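You operate a simulated robot arm through the tools that you are given. There is no shell and no other tool. Be economical: measure what you need, move in short steps, check, and stop when the job is done.

The job below is to be done with a simulated robot arm. You get a single attempt, and the scene is never put back.

## Task
Clamp the yellow cable end in the counter's guide and wind three firm metres.
Fine: brake at drag while you wind, at lock at the end; the other ends stay docked.

The check looks at the end state, three seconds after you hand in, the way a careful person would. Anything else that was tipped, shoved, dropped, spilled or broken makes it a failure.

## Robot
A 6-joint arm with a two-finger parallel gripper, fixed in place. Base frame: the origin is at the foot of the arm, x ahead of it, y to its left, z up; the work surface is at about z = 760. Lengths are in mm, angles in rad, forces in N, time in s.
With the tool pointing down near the work surface it reaches from about 200 to 840 mm from the base axis. Its first joint turns from -2.897 to 2.897 rad. Payload 3.91 kg.
The TCP is the grasp point between the finger pads, 30 mm short of the fingertips. In the tool frame z runs along the fingers and y along their closing line. The gripper opens to 110 mm. The fingers are 20 mm wide and 10 mm thick; the gripper's body (48 by 112 mm) begins 55 mm behind the TCP.
Orientation is that of the tool frame in the base frame, as [roll, pitch, yaw] about the fixed x, y, z axes, in that order (R = Rz(yaw) Ry(pitch) Rx(roll)). With the fingers straight down and closing along the base's y, the tool's x points along the base's -x, its y along +y and its z along -z.

## Interface
- The arm moves only by the tool play_rows. Its argument "increments" is a list of rows, each a list of 3 entries, a list of its own where there are three numbers: the opening in per cent of the stroke, from 0 (shut) to 100 (fully open), then the shift along the tool's x, y, z in mm, then the turn, a rotation vector about the tool's x, y, z in rad. In form: [[gripper, [x, y, z], [wx, wy, wz]], ...]. A call has 1 to 12 rows; each row is the pose to reach, as a shift and turn from the pose commanded when the call began, along the tool's axes at that moment. A row lasts 0.2 s, in which the tool goes at most 50 mm and 0.15 rad; a call with a longer step from one row to the next is refused whole, and so is a gripper value outside its range. Where a pose cannot be reached the arm comes as near as it can. A force on the tool above 90 N (or 10 N above the force at the start of the call, whichever is more), or a blocked arm, ends the call early, and 0.2 s more pass. The fingers move at their own pace (about 108 mm/s each) and stop on an object; they squeeze with about 39 N. The grip force told is the motor's: it shows also when the fingers shut on nothing. Time passes only in rows, and 0.2 s behind the last, so rows that repeat a pose let the fingers close. The reply holds the time, the measured pose of the TCP, the force on the tool along the base axes, the opening and the grip force, in the units named above and with some noise, with the torque about the TCP (base axes, N m) and any sound that the robot's microphone picked up.
- Cameras (640 x 400 px; columns grow to the right, rows downward): "scene" is fixed at [54.1, 630.1, 1358.9]; the picture's right is [-0.48, -0.87, 0.00], its down [-0.55, 0.31, -0.78] and it looks along [0.68, -0.38, -0.63] (base axes); focal length 246 px, centre (320, 200). "wrist" rides on the gripper at [77, 7, -114] in the tool frame; the picture's right is [-0.09, 1.00, 0.00], its down [-0.80, -0.07, -0.59] and it looks along [-0.59, -0.05, 0.80] (tool axes); focal length 270 px, centre (320, 200). There is no depth. A picture from a camera that has moved, and an enlarged one, comes with that camera's place and axes in the base frame and with its lens. The place of the scene camera against the robot may be out by one fixed shift of up to 25 mm in any direction.
- grab_frame(camera): a new picture of that camera. It takes no simulated time.
- lift_body(by): slides the trunk up (or, below 0, down) by that many mm; the arm rides with it, the base frame stays. It gives what a move gives, with no picture.
- zoom(camera, box): a new picture of the part [left, top, right, bottom] of that camera's present view, enlarged. It takes no simulated time.
- close_job(): hands the job in; it is judged then, once.

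Work in short steps. Places have to be worked out from the pictures, the camera data and where the tool is seen: move nearer, look again, correct. Check each grasp and each placing, and mend what went wrong. You have 120 turns and 84 pictures in all, those below and enlarged ones among them. Open the gripper and draw the arm clear of the work before you hand the job in, unless the task says otherwise; then end with one line.

The tools are called after "Request:" as a command line: name --argument value ..., lists and objects as JSON in quotes. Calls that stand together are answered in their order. play_rows: Moves the arm, as the interface text tells. Its arguments: {"type":"object","properties":{"increments":{"type":"array"}},"required":["increments"]} The other tools are called the same way: lift_body (by) slides the trunk up or down; grab_frame (camera) takes a picture; zoom (camera, box) takes an enlarged picture of a part of a camera's view; close_job () hands the job in.

At the start:

```text
t: 0.0
tcp_pos: [325.2, 294.3, 1178.0]
orientation: [3.141, 0.001, 3.141]
ft_force: [-0.1, 0.0, 0.5]
ft_torque: [0.0, 0.03, -0.01]
gripper_width: 110.0
grip_force: 0.0
trunk travel left (down, up): [-450.0, 90.0]
```

scene: 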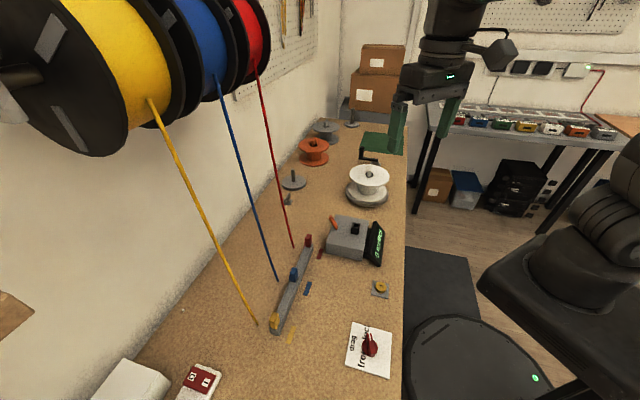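
wrist: 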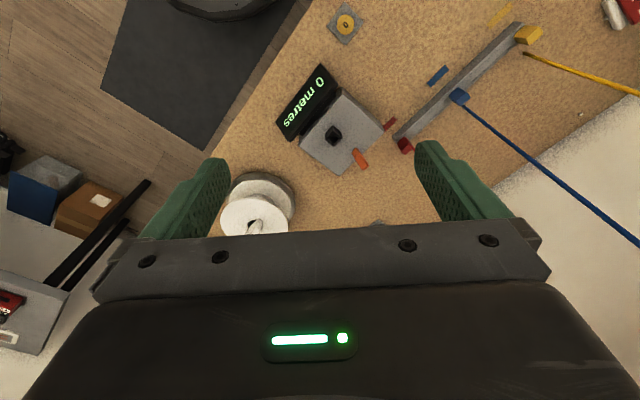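

The scene shows three drums, a dock rail, a counter with an orange lever, a spool (white), a brake selector (red knob) and a button box. I look closer at each before moving.

Request:
zoom --camera "scene" --box '[300, 200, 420, 275]'

Request:
zoom --camera "scene" --box '[240, 270, 420, 400]'

Request:
zoom --camera "scene" --box '[270, 90, 430, 220]'

Request:
zoom --camera "scene" --box '[80, 330, 240, 400]'

Request:
zoom --camera "wrist" --box '[220, 0, 640, 240]'

```text
5.33 times, centred on (360, 238) of scene
camera zoom: at [54.1, 630.1, 1358.9], right [-0.48, -0.87, 0.0], down [-0.55, 0.31, -0.78], along [0.68, -0.38, -0.63], focal length 1312 px, centre (107, 0)
```

zoom: 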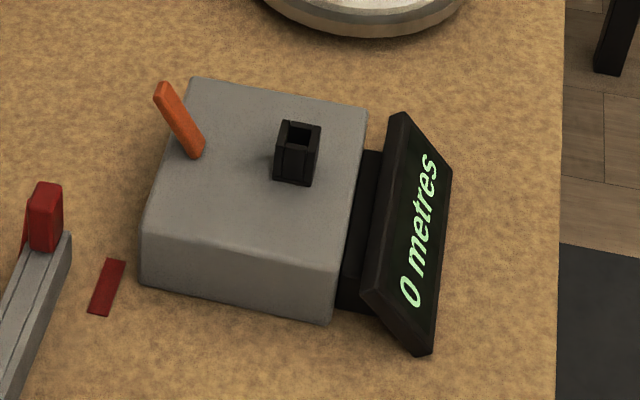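

```text
3.08 times, centred on (330, 335) of scene
camera zoom: at [54.1, 630.1, 1358.9], right [-0.48, -0.87, 0.0], down [-0.55, 0.31, -0.78], along [0.68, -0.38, -0.63], focal length 757 px, centre (289, -215)
```

zoom: 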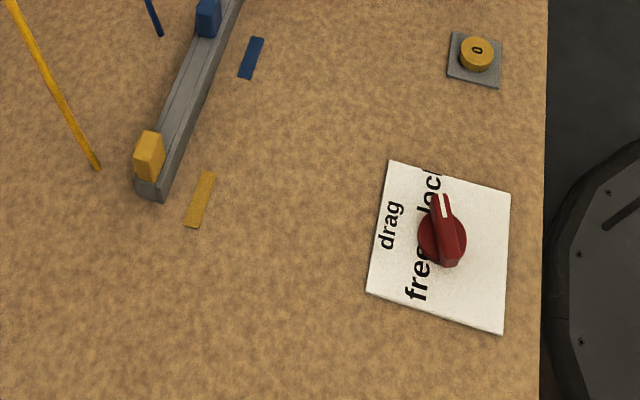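

```text
3.08 times, centred on (350, 155) of scene
camera zoom: at [54.1, 630.1, 1358.9], right [-0.48, -0.87, 0.0], down [-0.55, 0.31, -0.78], along [0.68, -0.38, -0.63], focal length 757 px, centre (228, 338)
```

zoom: 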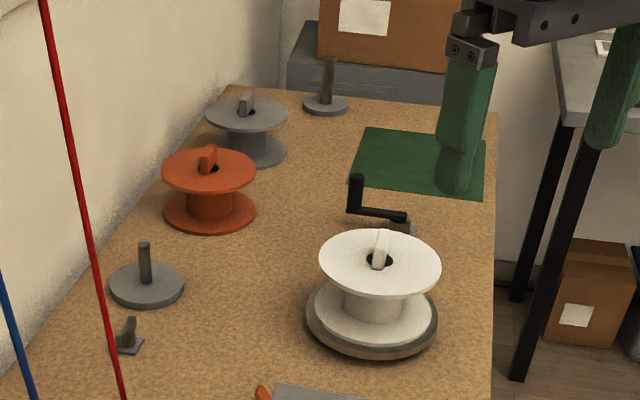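

```text
4.00 times, centred on (160, 365) of scene
camera zoom: at [54.1, 630.1, 1358.9], right [-0.48, -0.87, 0.0], down [-0.55, 0.31, -0.78], along [0.68, -0.38, -0.63], focal length 984 px, centre (960, -460)
```

zoom: 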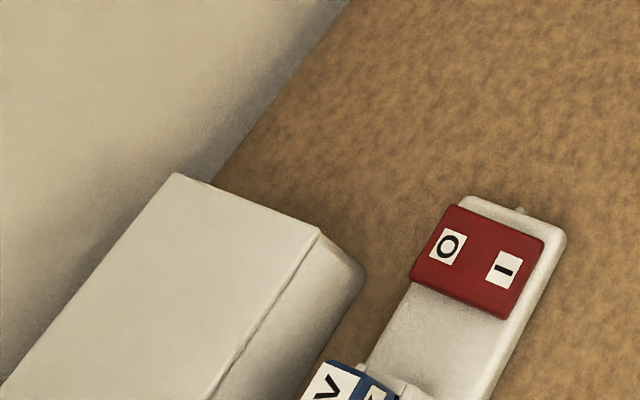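

```text
1.52 times, centred on (430, 120) of wrist
camera zoom: at [249.1, 300.6, 1290.9], right [0.09, 1.0, 0.0], down [0.8, -0.07, 0.59], along [0.59, -0.05, -0.8], focal length 412 px, centre (152, 322)
```

zoom: 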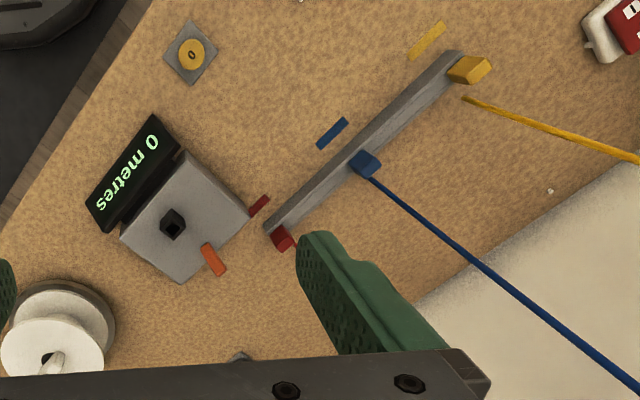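

The counter, spool, crank (far end), brake knob and zero button are roughly placed. I move over the far part of the bench, high up, to inspect the crank and spool.

Request:
play_rows --increments '[[100, [-40, -32, 10], [0, 0, 0]], [100, [-80, -64, 20], [0, 0, 0]], [100, [-120, -96, 30], [0, 0, 0]], [100, [-160, -128, 40], [0, 0, 0]], [100, [-200, -160, 55], [0, 0, 0]], [100, [-240, -192, 70], [0, 0, 0]], [100, [-280, -224, 85], [0, 0, 0]], [100, [-320, -256, 100], [0, 0, 0]], [100, [-360, -288, 115], [0, 0, 0]], [100, [-380, -310, 130], [0, 0, 0]], [100, [-380, -310, 130], [0, 0, 0]]]'

Request:
grab_frame --camera "wrist"

```text
refused: row 1 steps farther than a row can; nothing moved
```

```text
76 pictures are left
camera wrist: at [249.1, 300.6, 1290.9], right [0.09, 1.0, 0.0], down [0.8, -0.07, 0.59], along [0.59, -0.05, -0.8], focal length 270 px, centre (320, 200)
```

wrist: 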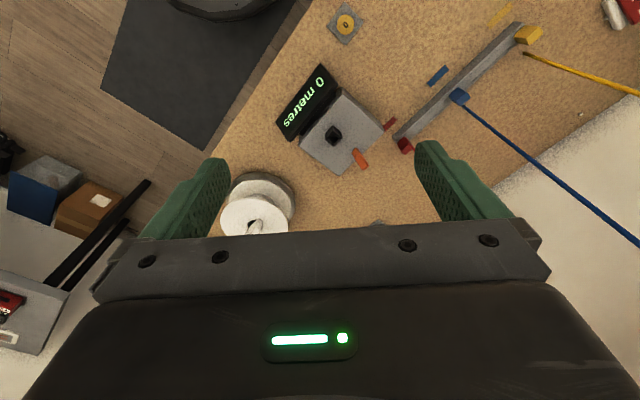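

The first row was slightly too long; I repeat it with shorter steps.

Request:
play_rows --increments '[[100, [-34, -28, 10], [0, 0, 0]], [100, [-68, -56, 20], [0, 0, 0]], [100, [-102, -84, 30], [0, 0, 0]], [100, [-136, -112, 40], [0, 0, 0]], [100, [-170, -140, 50], [0, 0, 0]], [100, [-204, -168, 60], [0, 0, 0]], [100, [-238, -196, 70], [0, 0, 0]], [100, [-272, -224, 80], [0, 0, 0]], [100, [-306, -252, 90], [0, 0, 0]], [100, [-340, -280, 100], [0, 0, 0]], [100, [-370, -310, 110], [0, 0, 0]], [100, [-370, -310, 110], [0, 0, 0]]]'

Request:
grab_frame --camera "wrist"

Request:
grab_frame --camera "scene"

```text
t: 2.6
tcp_pos: [695.2, -17.0, 1068.4]
orientation: [-3.141, -0.001, -3.14]
ft_force: [-0.4, -0.8, -0.2]
ft_torque: [0.0, -0.02, 0.0]
gripper_width: 110.1
grip_force: 0.1
trunk travel left (down, up): [-450.0, 90.0]
```

```text
75 pictures are left
camera wrist: at [619.0, -10.4, 1181.4], right [0.09, 1.0, 0.0], down [0.8, -0.07, 0.59], along [0.59, -0.05, -0.8], focal length 270 px, centre (320, 200)
```

wrist: 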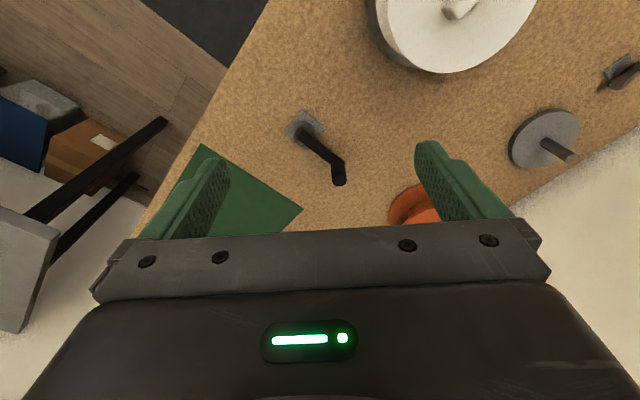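

```text
74 pictures are left
```

scene: 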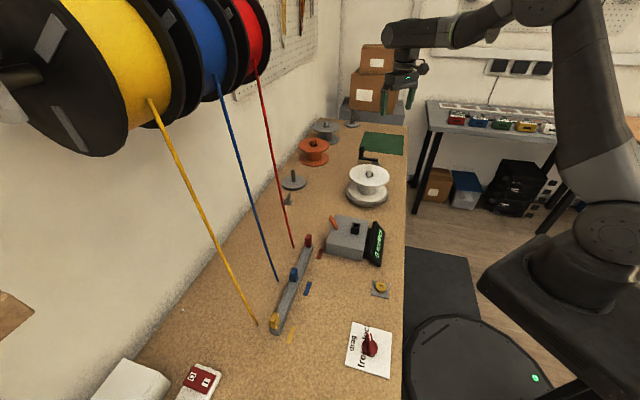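

The crank hub sits near [770,-44], handle near [828,0]. Zooming for detail.

Request:
zoom --camera "wrist" --box '[260, 90, 420, 190]'

Request:
zoom --camera "scene" --box '[330, 130, 410, 210]'

Request:
zoom --camera "wrist" --box '[360, 0, 640, 180]'

```text
4.00 times, centred on (340, 140) of wrist
camera zoom: at [619.0, -10.4, 1181.4], right [0.09, 1.0, 0.0], down [0.8, -0.07, 0.59], along [0.59, -0.05, -0.8], focal length 1081 px, centre (240, 440)
```

zoom: 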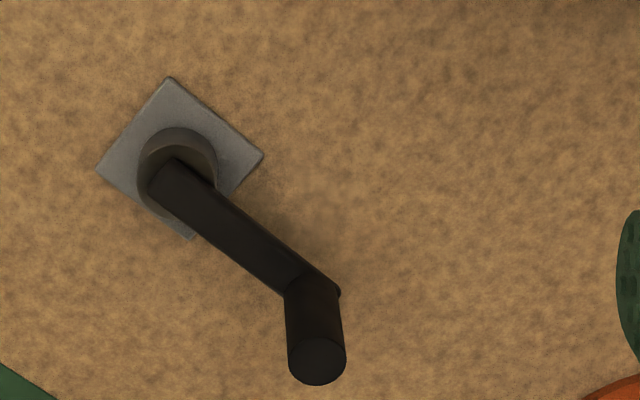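

```text
5.00 times, centred on (370, 170) of scene
camera zoom: at [54.1, 630.1, 1358.9], right [-0.48, -0.87, 0.0], down [-0.55, 0.31, -0.78], along [0.68, -0.38, -0.63], focal length 1230 px, centre (70, 350)
```

zoom: 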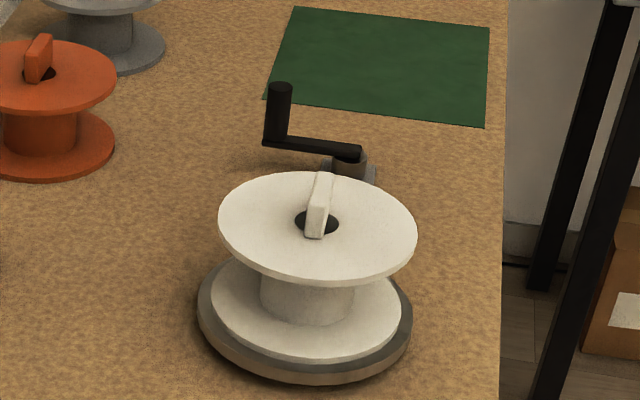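

```text
2.22 times, centred on (500, 90) of wrist
camera zoom: at [619.0, -10.4, 1181.4], right [0.09, 1.0, 0.0], down [0.8, -0.07, 0.59], along [0.59, -0.05, -0.8], focal length 601 px, centre (-80, 444)
```

zoom: 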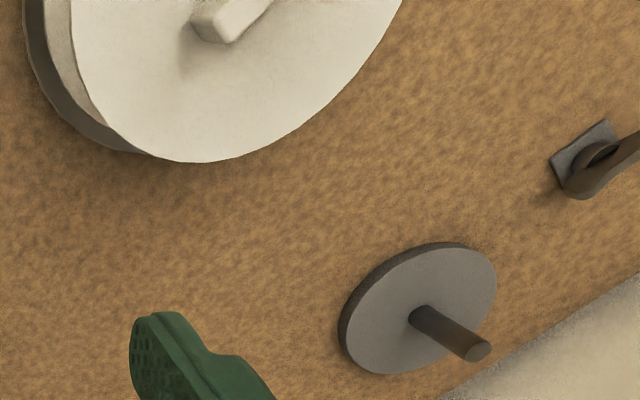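

The crank: hub about [783,-48], arm radius about 71 mm, handle from z≈788 to 847. Now I look at the counter closely.

Request:
play_rows --increments '[[100, [24, 35, 12], [0, 0, 0]], [100, [48, 70, 24], [0, 0, 0]], [100, [72, 105, 36], [0, 0, 0]], [100, [96, 140, 48], [0, 0, 0]], [100, [120, 175, 60], [0, 0, 0]], [100, [144, 210, 72], [0, 0, 0]], [100, [168, 245, 84], [0, 0, 0]], [100, [192, 280, 96], [0, 0, 0]], [100, [215, 307, 108], [0, 0, 0]], [100, [215, 307, 108], [0, 0, 0]]]'

Request:
grab_frame --camera "wrist"

```text
t: 4.8
tcp_pos: [479.1, 291.5, 959.4]
orientation: [3.14, 0.001, 3.14]
ft_force: [0.4, -0.1, -0.1]
ft_torque: [0.01, -0.04, 0.02]
gripper_width: 110.2
grip_force: 0.0
trunk travel left (down, up): [-450.0, 90.0]
```

```text
70 pictures are left
camera wrist: at [403.3, 297.5, 1072.6], right [0.09, 1.0, 0.0], down [0.8, -0.07, 0.59], along [0.59, -0.05, -0.8], focal length 270 px, centre (320, 200)
```

wrist: 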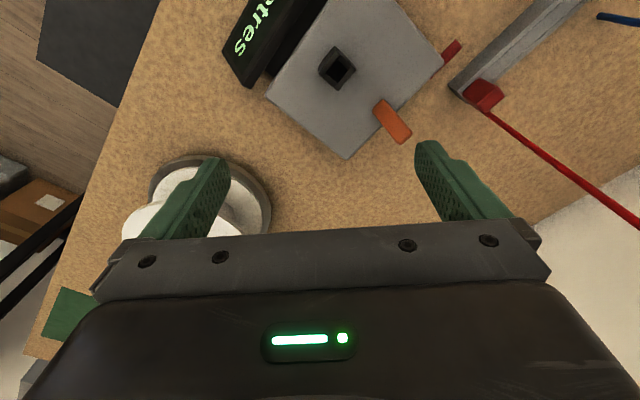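

Request:
zoom --camera "wrist" --box '[250, 0, 450, 160]'

Request:
zoom --camera "wrist" --box '[420, 30, 560, 130]'

```text
2.50 times, centred on (350, 80) of wrist
camera zoom: at [403.3, 297.5, 1072.6], right [0.09, 1.0, 0.0], down [0.8, -0.07, 0.59], along [0.59, -0.05, -0.8], focal length 676 px, centre (245, 500)
```

zoom: 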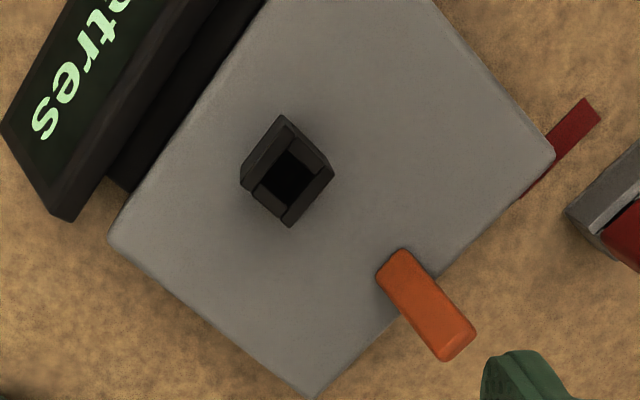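

```text
4.00 times, centred on (490, 80) of wrist
camera zoom: at [403.3, 297.5, 1072.6], right [0.09, 1.0, 0.0], down [0.8, -0.07, 0.59], along [0.59, -0.05, -0.8], focal length 1081 px, centre (-360, 680)
```

zoom: 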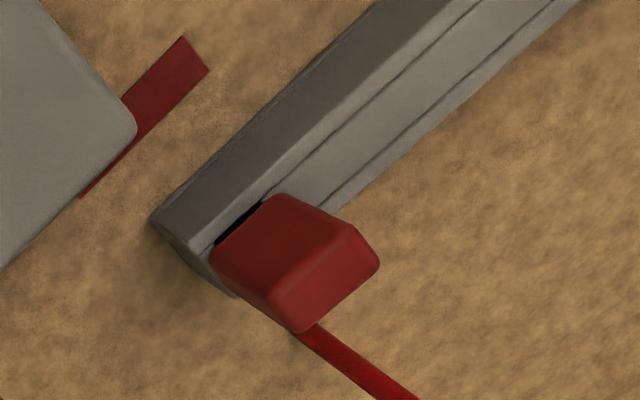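

The guide is a square black tube on the counter, set 45°, with the orange lever to its side. I turn the tool 45° to match and go lower for a closer look.

Request:
play_rows --increments '[[100, [2, 5, 9], [0, 0, -0.131]], [100, [4, 10, 18], [0, 0, -0.262]], [100, [6, 15, 27], [0, 0, -0.393]], [100, [9, 20, 36], [0, 0, -0.524]], [100, [12, 24, 45], [0, 0, -0.655]], [100, [14, 28, 52], [0, 0, -0.785]], [100, [14, 28, 52], [0, 0, -0.785]]]'

Request:
grab_frame --camera "wrist"

```text
t: 6.4
tcp_pos: [464.9, 321.3, 907.9]
orientation: [3.141, 0.0, -2.354]
ft_force: [0.5, 0.2, -0.3]
ft_torque: [0.02, -0.02, -0.05]
gripper_width: 110.1
grip_force: 0.0
trunk travel left (down, up): [-450.0, 90.0]
```

```text
67 pictures are left
camera wrist: at [408.5, 269.2, 1021.0], right [-0.64, 0.77, 0.0], down [0.62, 0.52, 0.59], along [0.46, 0.38, -0.8], focal length 270 px, centre (320, 200)
```

wrist: 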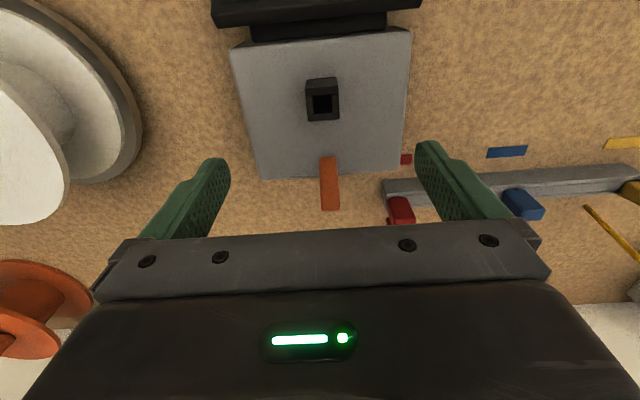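

Request:
zoom --camera "wrist" --box '[260, 50, 380, 130]'

Request:
zoom --camera "wrist" --box '[280, 140, 400, 220]'

Request:
zoom --camera "wrist" --box '[480, 120, 640, 240]'

```text
5.00 times, centred on (320, 90) of wrist
camera zoom: at [408.5, 269.2, 1021.0], right [-0.64, 0.77, 0.0], down [0.62, 0.52, 0.59], along [0.46, 0.38, -0.8], focal length 1351 px, centre (320, 750)
```

zoom: 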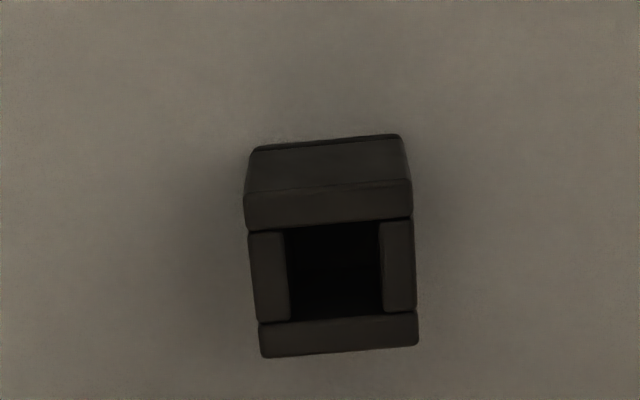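

```text
5.00 times, centred on (340, 180) of wrist
camera zoom: at [408.5, 269.2, 1021.0], right [-0.64, 0.77, 0.0], down [0.62, 0.52, 0.59], along [0.46, 0.38, -0.8], focal length 1351 px, centre (220, 300)
```

zoom: 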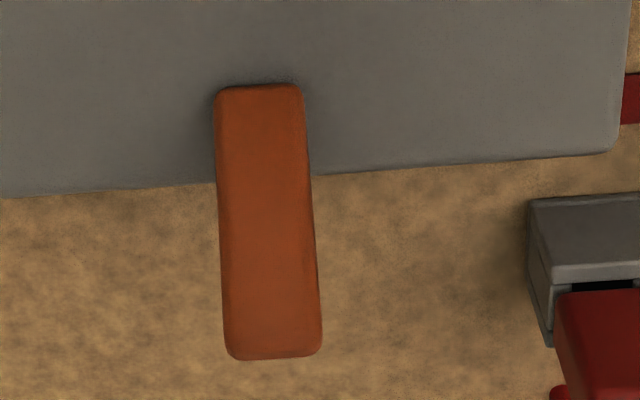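

```text
3.33 times, centred on (560, 180) of wrist
camera zoom: at [408.5, 269.2, 1021.0], right [-0.64, 0.77, 0.0], down [0.62, 0.52, 0.59], along [0.46, 0.38, -0.8], focal length 901 px, centre (-480, 267)
```

zoom: 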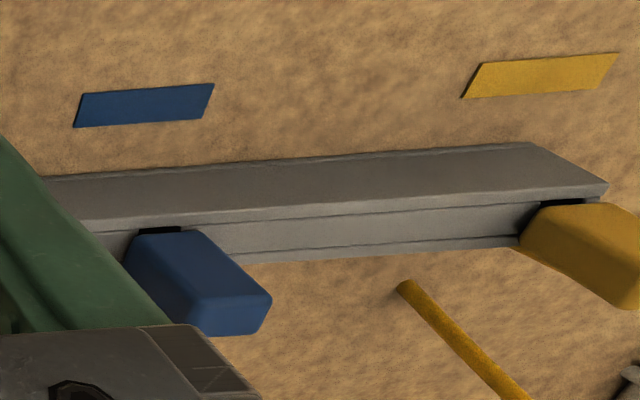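

The guide's mouth is about 13 mm square, centred near [452.7, 307.6, 829]; the yellow block sits near [323, 633]. I move on the robot's side of the rail to look at the yellow block.

Request:
play_rows --increments '[[100, [1, 37, -5], [0, 0, 0]], [100, [2, 74, -10], [0, 0, 0]], [100, [3, 111, -15], [0, 0, 0]], [100, [4, 149, -20], [0, 0, 0]], [100, [4, 187, -22], [0, 0, 0]], [100, [-19, 215, -22], [0, 0, 0]], [100, [-42, 243, -22], [0, 0, 0]], [100, [-65, 271, -22], [0, 0, 0]], [100, [-88, 300, -22], [0, 0, 0]], [100, [-88, 300, -22], [0, 0, 0]]]'

Request:
grab_frame --camera "wrist"

```text
t: 8.6
tcp_pos: [315.2, 592.4, 930.7]
orientation: [-3.141, 0.001, -2.356]
ft_force: [-0.1, 1.2, -1.0]
ft_torque: [-0.01, -0.02, -0.02]
gripper_width: 109.9
grip_force: 0.1
trunk travel left (down, up): [-450.0, 90.0]
```

```text
63 pictures are left
camera wrist: at [258.1, 542.8, 1043.8], right [-0.64, 0.77, 0.0], down [0.62, 0.52, 0.59], along [0.46, 0.38, -0.8], focal length 270 px, centre (320, 200)
```

wrist: 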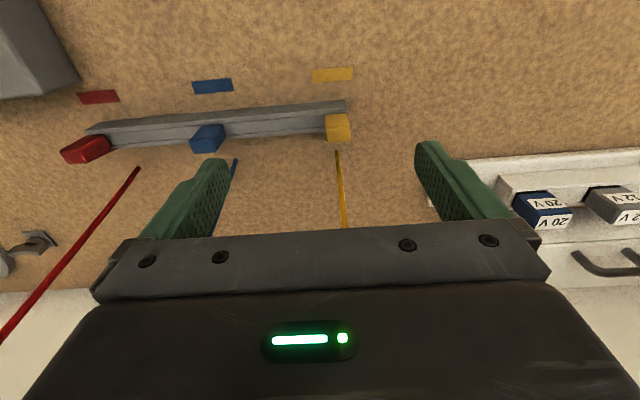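

Request:
zoom --camera "wrist" --box '[290, 90, 390, 160]'

Request:
zoom --camera "wrist" --box '[0, 60, 260, 290]'

```text
5.71 times, centred on (340, 125) of wrist
camera zoom: at [258.1, 542.8, 1043.8], right [-0.64, 0.77, 0.0], down [0.62, 0.52, 0.59], along [0.46, 0.38, -0.8], focal length 1544 px, centre (206, 629)
```

zoom: 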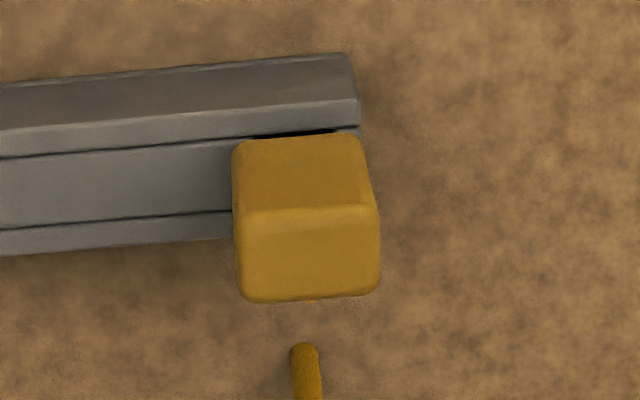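

```text
1.74 times, centred on (130, 175) of wrist
camera zoom: at [258.1, 542.8, 1043.8], right [-0.64, 0.77, 0.0], down [0.62, 0.52, 0.59], along [0.46, 0.38, -0.8], focal length 470 px, centre (650, 244)
```

zoom: 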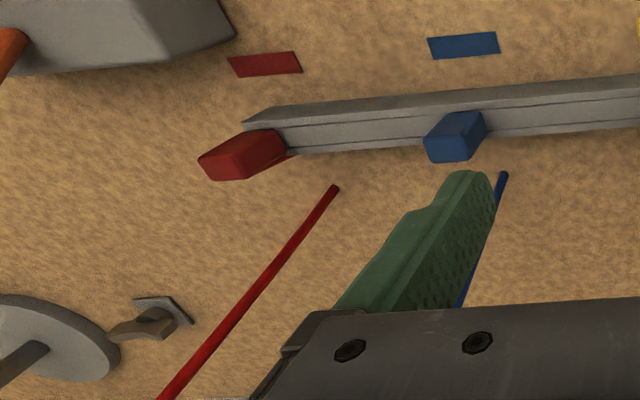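

The yellow block has a free top, about 22 mm wide along the rail, top at roughly z≈825. I come down above it to measure better.

Request:
play_rows --increments '[[100, [-5, 4, 17], [0, 0, 0]], [100, [-11, 8, 34], [0, 0, 0]], [100, [-16, 12, 48], [0, 0, 0]], [100, [-16, 12, 48], [0, 0, 0]]]'

Request:
zoom --camera "wrist" --box '[200, 60, 440, 210]'

```text
t: 9.6
tcp_pos: [319.1, 613.1, 883.5]
orientation: [-3.141, 0.0, -2.355]
ft_force: [-0.5, -0.1, -0.1]
ft_torque: [-0.03, 0.03, 0.02]
gripper_width: 109.9
grip_force: 0.1
trunk travel left (down, up): [-450.0, 90.0]
```

```text
2.67 times, centred on (320, 135) of wrist
camera zoom: at [260.7, 564.1, 995.6], right [-0.64, 0.77, 0.0], down [0.62, 0.52, 0.59], along [0.46, 0.38, -0.8], focal length 721 px, centre (320, 373)
```

zoom: 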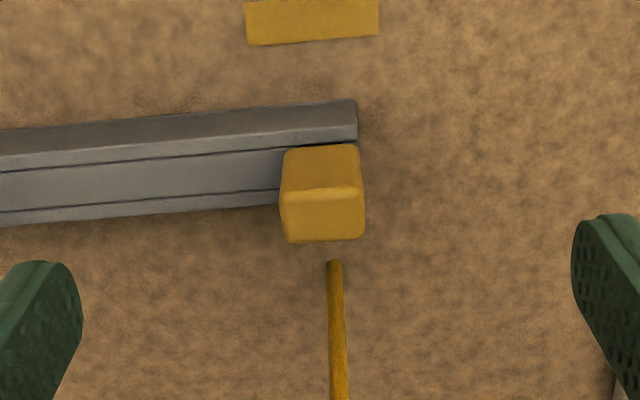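

Block top centre measured at about [319.8, 613.6, 824], rail top about 796. I lower so the fingertips come to ~804, straddling the block along the rail, then close.

Request:
play_rows --increments '[[100, [0, 0, 15], [0, 0, 0]], [60, [0, 0, 30], [0, 0, 0]], [60, [0, 0, 42], [0, 0, 0]], [60, [0, 0, 49], [0, 0, 0]], [60, [0, 0, 49], [0, 0, 0]]]'

Request:
zoom --camera "wrist" --box '[200, 60, 440, 210]'

Request:
zoom --camera "scene" --box '[220, 250, 380, 350]'

```text
t: 10.8
tcp_pos: [319.3, 614.0, 833.6]
orientation: [3.141, -0.001, -2.356]
ft_force: [-0.6, 0.1, -0.8]
ft_torque: [0.0, 0.0, 0.01]
gripper_width: 66.3
grip_force: 0.1
trunk travel left (down, up): [-450.0, 90.0]
```

```text
2.67 times, centred on (320, 135) of wrist
camera zoom: at [261.3, 564.1, 946.0], right [-0.64, 0.77, 0.0], down [0.62, 0.52, 0.59], along [0.46, 0.38, -0.8], focal length 721 px, centre (320, 373)
```

zoom: 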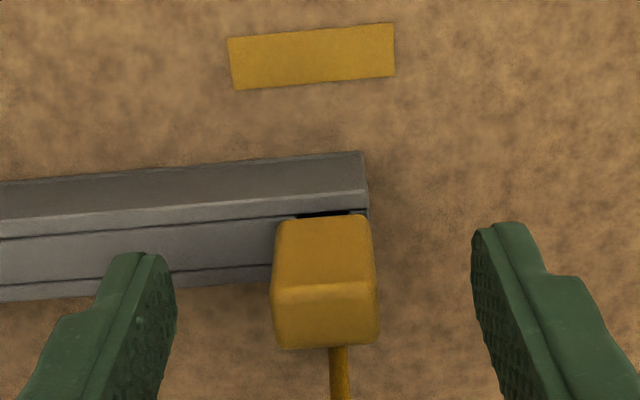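

```text
4.00 times, centred on (300, 300) of scene
camera zoom: at [54.1, 630.1, 1358.9], right [-0.48, -0.87, 0.0], down [-0.55, 0.31, -0.78], along [0.68, -0.38, -0.63], focal length 984 px, centre (400, -200)
```

zoom: 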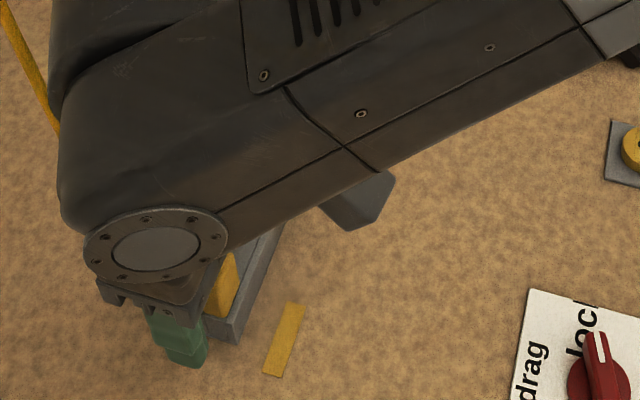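

The block lies centred between the fingers. Closing.

Request:
play_rows --increments '[[30, [0, 0, 0], [0, 0, 0]], [15, [0, 0, 0], [0, 0, 0]], [0, [0, 0, 0], [0, 0, 0]], [0, [0, 0, 0], [0, 0, 0]]]'

```text
t: 11.8
tcp_pos: [319.0, 614.0, 833.4]
orientation: [3.141, 0.0, -2.356]
ft_force: [0.3, -0.3, -0.4]
ft_torque: [-0.03, 0.01, 0.0]
gripper_width: 20.6
grip_force: 39.4
trunk travel left (down, up): [-450.0, 90.0]
```

The block is gripped (20.6 mm), but the brake pointer looks to be at lock, so I first release and set the brake to drag. I rise and go to look at the knob.

Request:
play_rows --increments '[[30, [0, 0, 0], [0, 0, 0]], [60, [0, 0, 0], [0, 0, 0]], [60, [0, 0, -30], [0, 0, 0]], [60, [0, 0, -70], [0, 0, 0]], [60, [0, 0, -110], [0, 0, 0]], [60, [42, -6, -120], [0, 0, 0]], [60, [84, -12, -120], [0, 0, 0]], [60, [126, -18, -120], [0, 0, 0]], [60, [170, -25, -120], [0, 0, 0]], [60, [214, -32, -120], [0, 0, 0]], [60, [214, -32, -120], [0, 0, 0]]]'

Request:
grab_frame --camera "wrist"

Request:
zoom --camera "scene" --box '[330, 300, 410, 400]'

```text
t: 14.2
tcp_pos: [187.9, 440.8, 955.3]
orientation: [3.14, 0.0, -2.356]
ft_force: [-0.9, -0.2, 0.3]
ft_torque: [-0.01, 0.0, 0.01]
gripper_width: 66.4
grip_force: 0.0
trunk travel left (down, up): [-450.0, 90.0]
```

```text
57 pictures are left
camera wrist: at [131.4, 390.2, 1066.8], right [-0.64, 0.77, 0.0], down [0.62, 0.52, 0.59], along [0.46, 0.38, -0.8], focal length 270 px, centre (320, 200)
```

wrist: 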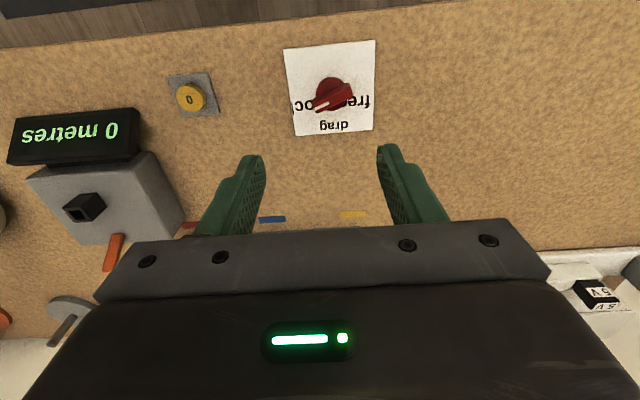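

```text
4.00 times, centred on (370, 350) of scene
camera zoom: at [54.1, 630.1, 1358.9], right [-0.48, -0.87, 0.0], down [-0.55, 0.31, -0.78], along [0.68, -0.38, -0.63], focal length 984 px, centre (120, -400)
```

zoom: 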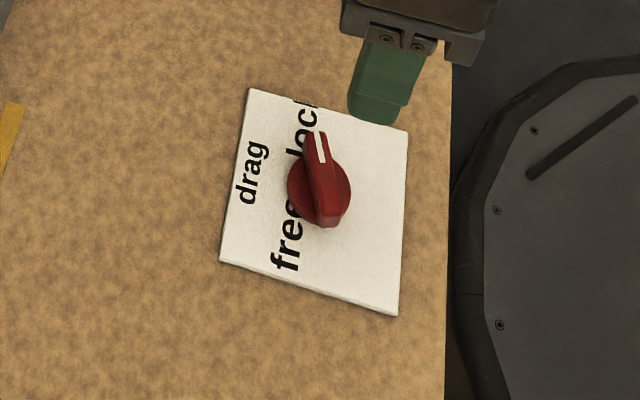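

Request:
zoom --camera "wrist" --box '[260, 30, 400, 140]'

```text
3.64 times, centred on (330, 85) of wrist
camera zoom: at [131.4, 390.2, 1066.8], right [-0.64, 0.77, 0.0], down [0.62, 0.52, 0.59], along [0.46, 0.38, -0.8], focal length 983 px, centre (284, 618)
```

zoom: 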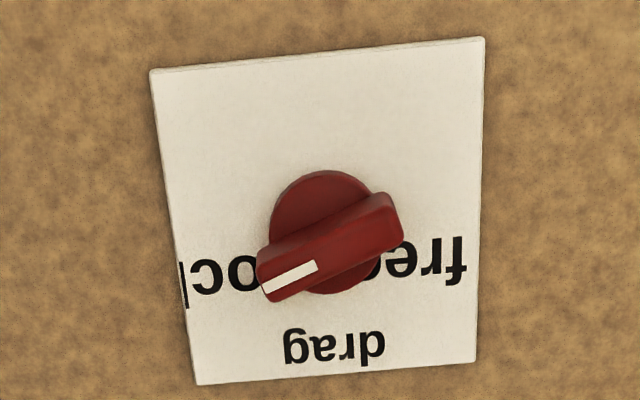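

The brake pointer is at lock; drag is the middle label (facing the wall side), about 50–60° counter-clockwise seen from above. I align the tool with the pointer bar and come lower over the knob near [187,451].

Request:
play_rows --increments '[[60, [-1, 1, 12], [0, 0, 0.13]], [60, [-2, 2, 24], [0, 0, 0.26]], [60, [-3, 3, 36], [0, 0, 0.39]], [60, [-4, 4, 48], [0, 0, 0.52]], [60, [-5, 5, 60], [0, 0, 0.65]], [60, [-6, 6, 72], [0, 0, 0.78]], [60, [-6, 7, 85], [0, 0, 0.91]], [60, [-6, 7, 85], [0, 0, 0.91]]]'

Request:
zoom --camera "wrist" --box '[200, 60, 440, 210]'

```text
t: 16.0
tcp_pos: [189.0, 447.6, 866.7]
orientation: [-3.141, 0.0, 3.016]
ft_force: [0.1, -0.5, 0.1]
ft_torque: [0.0, -0.03, 0.01]
gripper_width: 66.3
grip_force: 0.1
trunk travel left (down, up): [-450.0, 90.0]
```

```text
2.67 times, centred on (320, 135) of wrist
camera zoom: at [115.2, 463.8, 980.0], right [0.21, 0.98, 0.0], down [0.79, -0.17, 0.59], along [0.58, -0.13, -0.8], focal length 721 px, centre (320, 373)
```

zoom: 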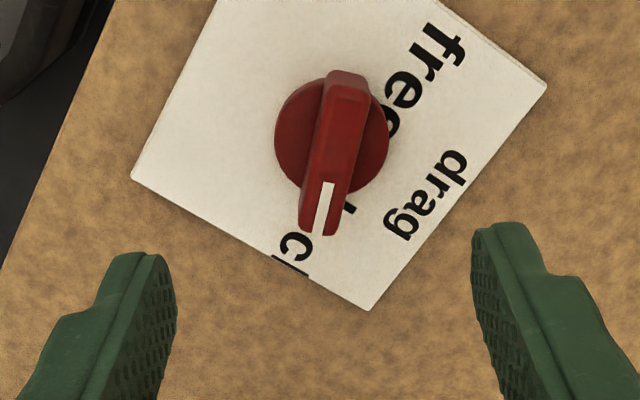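

The bar is 13° further clockwise than the tool; its top centre comes out at [186, 451, 783]. I align, lower the tips to ~771 and then close on the bar.

Request:
play_rows --increments '[[50, [2, 2, 20], [0, 0, 0.11]], [50, [3.3, 3.3, 40], [0, 0, 0.21]], [50, [3.3, 3.3, 55], [0, 0, 0.21]], [50, [3.3, 3.3, 65], [0, 0, 0.21]], [50, [3.3, 3.3, 65], [0, 0, 0.21]]]'

Request:
zoom --camera "wrist" --box '[200, 110, 440, 260]'

```text
t: 17.2
tcp_pos: [184.8, 453.3, 802.3]
orientation: [-3.141, -0.001, 2.805]
ft_force: [0.1, -0.9, 0.5]
ft_torque: [0.01, 0.0, -0.03]
gripper_width: 54.7
grip_force: 0.0
trunk travel left (down, up): [-450.0, 90.0]
```

```text
2.67 times, centred on (320, 185) of wrist
camera zoom: at [117.6, 483.8, 915.3], right [0.41, 0.91, 0.0], down [0.73, -0.33, 0.59], along [0.54, -0.24, -0.8], focal length 721 px, centre (320, 240)
```

zoom: 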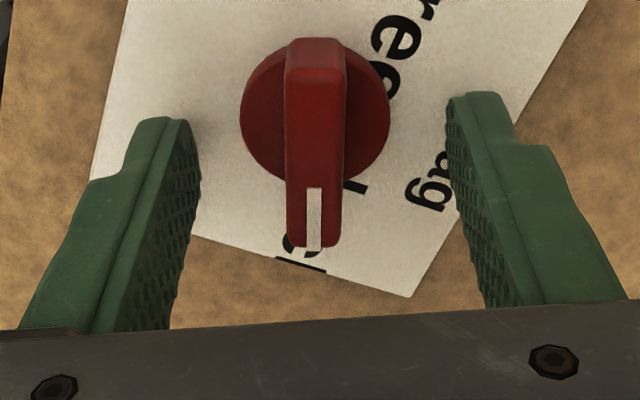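

Aligned. I close on the bar.

Request:
play_rows --increments '[[20, [-1, -1, 0], [0, 0, 0]], [0, [-1, -1, 0], [0, 0, 0]], [0, [-1, -1, 0], [0, 0, 0]]]'

```text
t: 18.0
tcp_pos: [187.7, 450.9, 801.4]
orientation: [-3.141, 0.0, 2.807]
ft_force: [-1.0, -1.5, -0.9]
ft_torque: [0.12, 0.22, 0.02]
gripper_width: 11.6
grip_force: 45.0
trunk travel left (down, up): [-450.0, 90.0]
```

Gripped (11.6 mm, low forces). Now I turn it counter-clockwise by ~1.12 rad, to drag.

Request:
play_rows --increments '[[0, [0, 0, 0], [0, 0, -0.14]], [0, [0, 0, 0], [0, 0, -0.28]], [0, [0, 0, 0], [0, 0, -0.42]], [0, [0, 0, 0], [0, 0, -0.56]], [0, [0, 0, 0], [0, 0, -0.7]], [0, [0, 0, 0], [0, 0, -0.84]], [0, [0, 0, 0], [0, 0, -0.98]], [0, [0, 0, 0], [0, 0, -1.12]], [0, [0, 0, 0], [0, 0, -1.12]]]'

Request:
zoom --camera "wrist" --box '[200, 110, 440, 260]'

```text
t: 20.0
tcp_pos: [185.3, 456.1, 801.7]
orientation: [-3.141, 0.002, -2.353]
ft_force: [-3.6, 28.5, -0.3]
ft_torque: [0.73, -0.1, -0.09]
gripper_width: 11.8
grip_force: 45.4
trunk travel left (down, up): [-450.0, 90.0]
```

```text
2.67 times, centred on (320, 185) of wrist
camera zoom: at [128.7, 404.2, 915.4], right [-0.64, 0.76, 0.0], down [0.61, 0.52, 0.6], along [0.46, 0.38, -0.8], focal length 721 px, centre (320, 240)
```

zoom: 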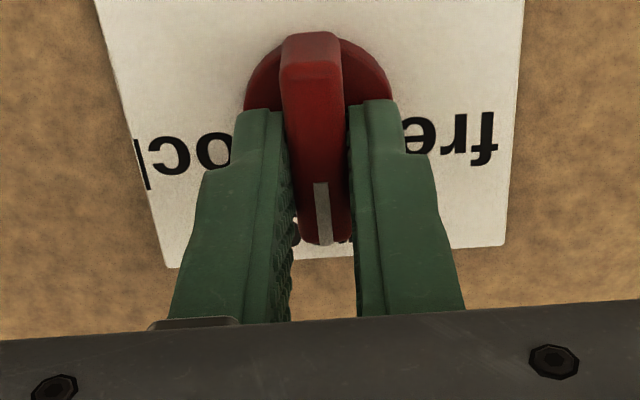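

The knob now points at drag. I open and rise, then check.

Request:
play_rows --increments '[[15, [0, 0, 0], [0, 0, 0]], [40, [0, 0, 0], [0, 0, 0]], [60, [0, 0, -30], [0, 0, 0]], [60, [0, 0, -70], [0, 0, 0]], [60, [0, 0, -110], [0, 0, 0]], [60, [0, 0, -130], [0, 0, 0]], [60, [0, 0, -130], [0, 0, 0]]]'

Request:
zoom --camera "wrist" --box '[240, 20, 420, 140]'

```text
t: 21.6
tcp_pos: [187.5, 452.2, 933.5]
orientation: [-3.14, 0.0, -2.354]
ft_force: [0.7, 0.3, -0.6]
ft_torque: [-0.02, 0.01, 0.01]
gripper_width: 65.8
grip_force: 0.2
trunk travel left (down, up): [-450.0, 90.0]
```

```text
3.33 times, centred on (330, 80) of wrist
camera zoom: at [129.7, 401.7, 1046.4], right [-0.64, 0.77, 0.0], down [0.62, 0.52, 0.59], along [0.46, 0.38, -0.8], focal length 901 px, centre (287, 600)
```

zoom: 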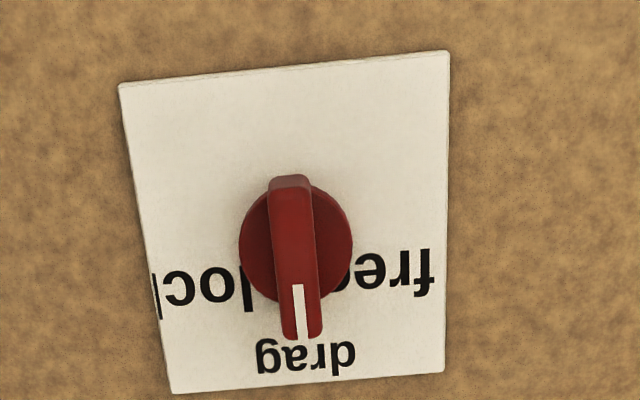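

Brake is at drag. Back to the yellow block: over it, then down to grip.

Request:
play_rows --increments '[[60, [-42, 4, 0], [0, 0, 0]], [60, [-84, 8, 0], [0, 0, 0]], [60, [-126, 13, 0], [0, 0, 0]], [60, [-168, 17, 0], [0, 0, 0]], [60, [-208, 21.6, 0], [0, 0, 0]], [60, [-208, 21.6, 0], [0, 0, 0]]]'

```text
t: 23.0
tcp_pos: [319.4, 613.4, 933.9]
orientation: [3.141, 0.0, -2.355]
ft_force: [-0.1, 0.7, 0.2]
ft_torque: [0.04, 0.01, 0.01]
gripper_width: 66.0
grip_force: 0.0
trunk travel left (down, up): [-450.0, 90.0]
```

Request:
play_rows --increments '[[60, [0, 0, 40], [0, 0, 0]], [60, [0, 0, 75], [0, 0, 0]], [60, [0, 0, 95], [0, 0, 0]], [60, [0, 0, 100.5], [0, 0, 0]], [60, [0, 0, 100.5], [0, 0, 0]], [15, [0, 0, 100.5], [0, 0, 0]], [0, [0, 0, 100.5], [0, 0, 0]], [0, [0, 0, 100.5], [0, 0, 0]], [0, [0, 0, 100.5], [0, 0, 0]]]'

```text
t: 25.0
tcp_pos: [319.4, 614.2, 832.5]
orientation: [3.141, 0.001, -2.356]
ft_force: [-1.2, 1.7, -0.8]
ft_torque: [0.05, 0.09, 0.06]
gripper_width: 20.7
grip_force: 39.3
trunk travel left (down, up): [-450.0, 90.0]
```

Gripped at 20.7 mm. Now I lift gently and check.

Request:
play_rows --increments '[[0, [0, 0, -8], [0, 0, 0]], [0, [0, 0, -16], [0, 0, 0]], [0, [0, 0, -28], [0, 0, 0]], [0, [0, 0, -42], [0, 0, 0]], [0, [0, 0, -60], [0, 0, 0]], [0, [0, 0, -60], [0, 0, 0]]]'

Request:
grab_frame --camera "wrist"

Request:
zoom --camera "scene" --box '[180, 200, 380, 350]'

```text
t: 26.4
tcp_pos: [318.3, 611.5, 892.5]
orientation: [3.141, 0.0, -2.357]
ft_force: [0.3, -0.5, 0.1]
ft_torque: [0.02, -0.03, 0.01]
gripper_width: 20.5
grip_force: 38.6
trunk travel left (down, up): [-450.0, 90.0]
```

```text
50 pictures are left
camera wrist: at [261.5, 561.5, 1006.0], right [-0.64, 0.77, 0.0], down [0.62, 0.52, 0.59], along [0.46, 0.38, -0.8], focal length 270 px, centre (320, 200)
```

wrist: 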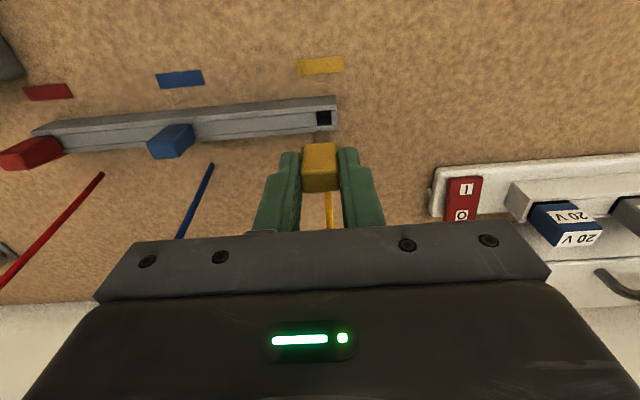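

```text
2.67 times, centred on (280, 275) of scene
camera zoom: at [54.1, 630.1, 1358.9], right [-0.48, -0.87, 0.0], down [-0.55, 0.31, -0.78], along [0.68, -0.38, -0.63], focal length 656 px, centre (427, 0)
```

zoom: 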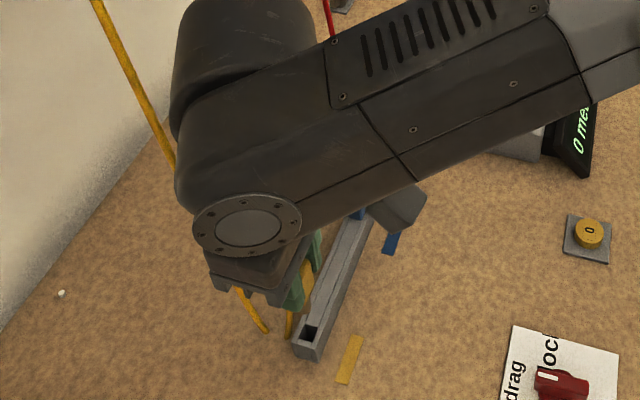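

The block lifted out with a peg below it. I zoom to see the peg.

Request:
zoom --camera "wrist" --box '[270, 90, 370, 200]'

```text
3.64 times, centred on (320, 145) of wrist
camera zoom: at [261.5, 561.5, 1006.0], right [-0.64, 0.77, 0.0], down [0.62, 0.52, 0.59], along [0.46, 0.38, -0.8], focal length 983 px, centre (320, 400)
```

zoom: 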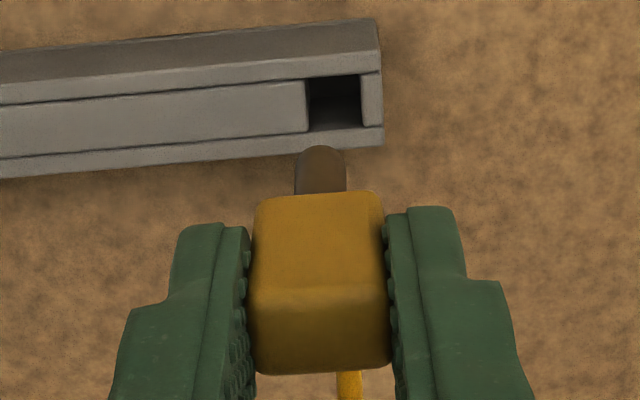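

The peg is round, about 9.5 mm, centred under the block. I carry it on the robot's side of the rail to a hover above the guide.

Request:
play_rows --increments '[[0, [20, -22, -14], [0, 0, 0]], [0, [45, -50, -26], [0, 0, 0]], [0, [70, -80, -26], [0, 0, 0]], [0, [95, -108, -26], [0, 0, 0]], [0, [120, -137, -26], [0, 0, 0]], [0, [120, -172, -26], [0, 0, 0]], [0, [120, -207, -26], [0, 0, 0]], [0, [120, -242, -26], [0, 0, 0]], [0, [120, -277, -26], [0, 0, 0]], [0, [120, -300, -26], [0, 0, 0]], [0, [120, -310, -26], [0, 0, 0]], [0, [120, -310, -26], [0, 0, 0]]]'

Request:
grab_frame --camera "wrist"

Request:
grab_frame --camera "scene"

```text
t: 29.0
tcp_pos: [454.1, 310.5, 917.1]
orientation: [-3.141, 0.001, -2.356]
ft_force: [0.5, -0.2, 0.0]
ft_torque: [0.0, 0.03, 0.0]
gripper_width: 20.7
grip_force: 39.0
trunk travel left (down, up): [-450.0, 90.0]
```

```text
47 pictures are left
camera wrist: at [395.3, 260.4, 1031.0], right [-0.64, 0.77, 0.0], down [0.62, 0.52, 0.59], along [0.46, 0.38, -0.8], focal length 270 px, centre (320, 200)
```

wrist: 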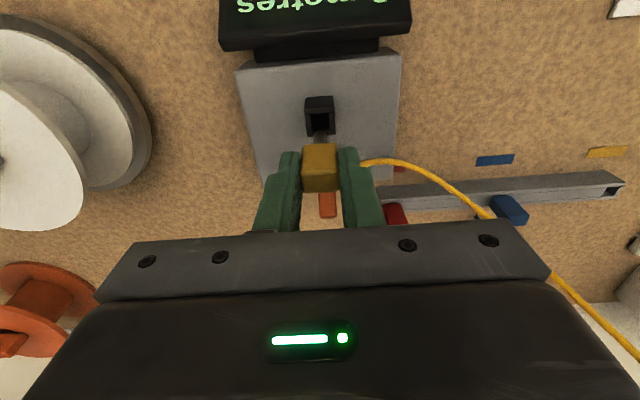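

```text
46 pictures are left
```

scene: 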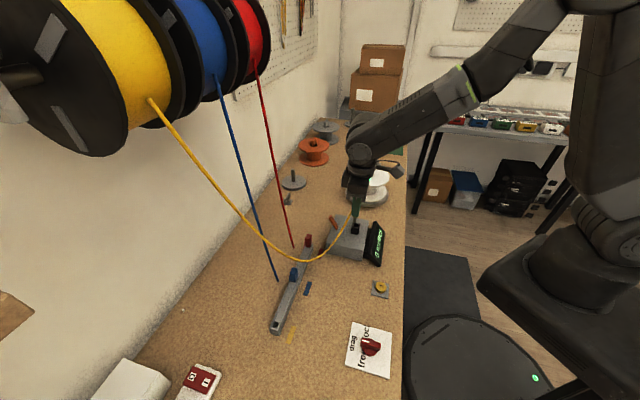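

Request:
zoom --camera "wrist" --box '[270, 80, 370, 200]'

```text
3.33 times, centred on (320, 140) of wrist
camera zoom: at [395.3, 260.4, 1031.0], right [-0.64, 0.77, 0.0], down [0.62, 0.52, 0.59], along [0.46, 0.38, -0.8], focal length 901 px, centre (320, 400)
```

zoom: 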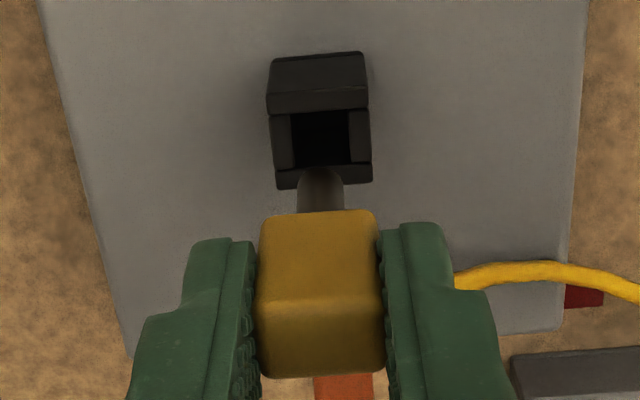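

The hole lies about 3.5 mm toward the robot in tool x. I shift and lower part way, then look.

Request:
play_rows --increments '[[0, [3.5, 0, 8], [0, 0, 0]], [0, [3.5, 0, 16], [0, 0, 0]], [0, [3.5, 0, 22], [0, 0, 0]], [0, [3.5, 0, 22], [0, 0, 0]]]'

Request:
zoom --camera "wrist" --box '[270, 80, 370, 200]'

Request:
zoom --camera "scene" --box '[320, 180, 400, 270]'

```text
t: 30.0
tcp_pos: [449.7, 306.2, 896.9]
orientation: [-3.141, -0.002, -2.357]
ft_force: [-3.2, -0.6, -0.3]
ft_torque: [-0.07, 0.18, -0.01]
gripper_width: 20.5
grip_force: 38.5
trunk travel left (down, up): [-450.0, 90.0]
```

```text
3.33 times, centred on (320, 140) of wrist
camera zoom: at [392.5, 256.7, 1009.2], right [-0.64, 0.77, 0.0], down [0.62, 0.52, 0.59], along [0.46, 0.38, -0.8], focal length 901 px, centre (320, 400)
```

zoom: 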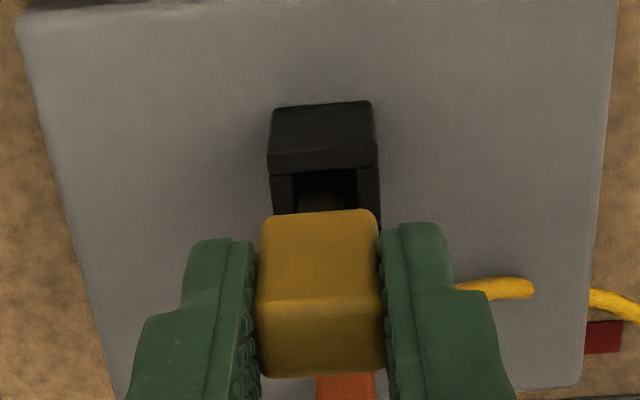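

```text
4.44 times, centred on (360, 225) of scene
camera zoom: at [54.1, 630.1, 1358.9], right [-0.48, -0.87, 0.0], down [-0.55, 0.31, -0.78], along [0.68, -0.38, -0.63], focal length 1093 px, centre (142, 89)
```

zoom: 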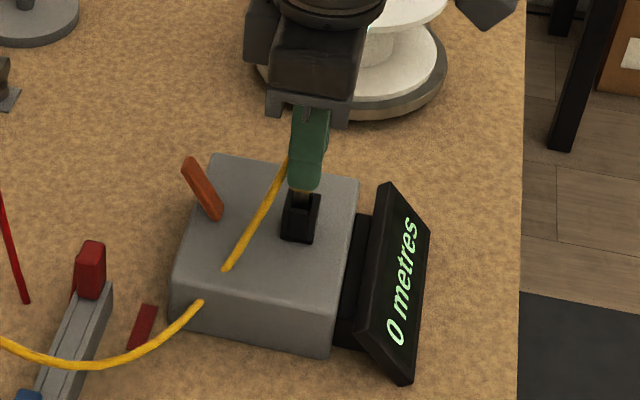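

The peg has entered the guide. Lowering the rest in small steps.

Request:
play_rows --increments '[[0, [0, 0, 7], [0, 0, 0]], [0, [0, 0, 14], [0, 0, 0]], [0, [0, 0, 21], [0, 0, 0]], [0, [0, 0, 26], [0, 0, 0]], [0, [0, 0, 26], [0, 0, 0]]]'

Request:
zoom --camera "wrist" --box '[270, 80, 370, 200]'

```text
t: 31.2
tcp_pos: [449.1, 307.7, 867.7]
orientation: [3.141, -0.001, -2.357]
ft_force: [-0.1, 1.8, 15.8]
ft_torque: [0.14, 0.03, 0.0]
gripper_width: 20.9
grip_force: 38.8
trunk travel left (down, up): [-450.0, 90.0]
```

```text
3.33 times, centred on (320, 140) of wrist
camera zoom: at [391.6, 256.4, 981.7], right [-0.64, 0.77, 0.0], down [0.62, 0.52, 0.59], along [0.46, 0.38, -0.8], focal length 901 px, centre (320, 400)
```

zoom: 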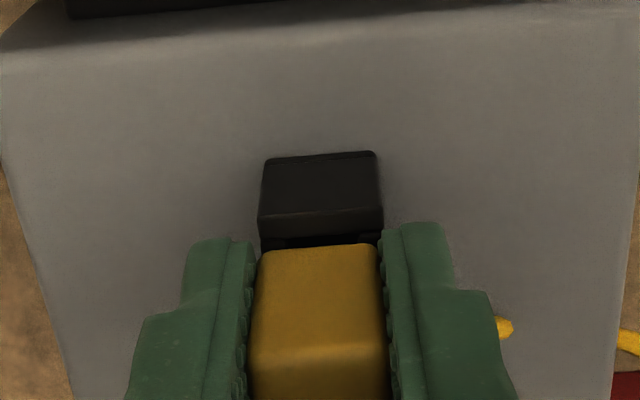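

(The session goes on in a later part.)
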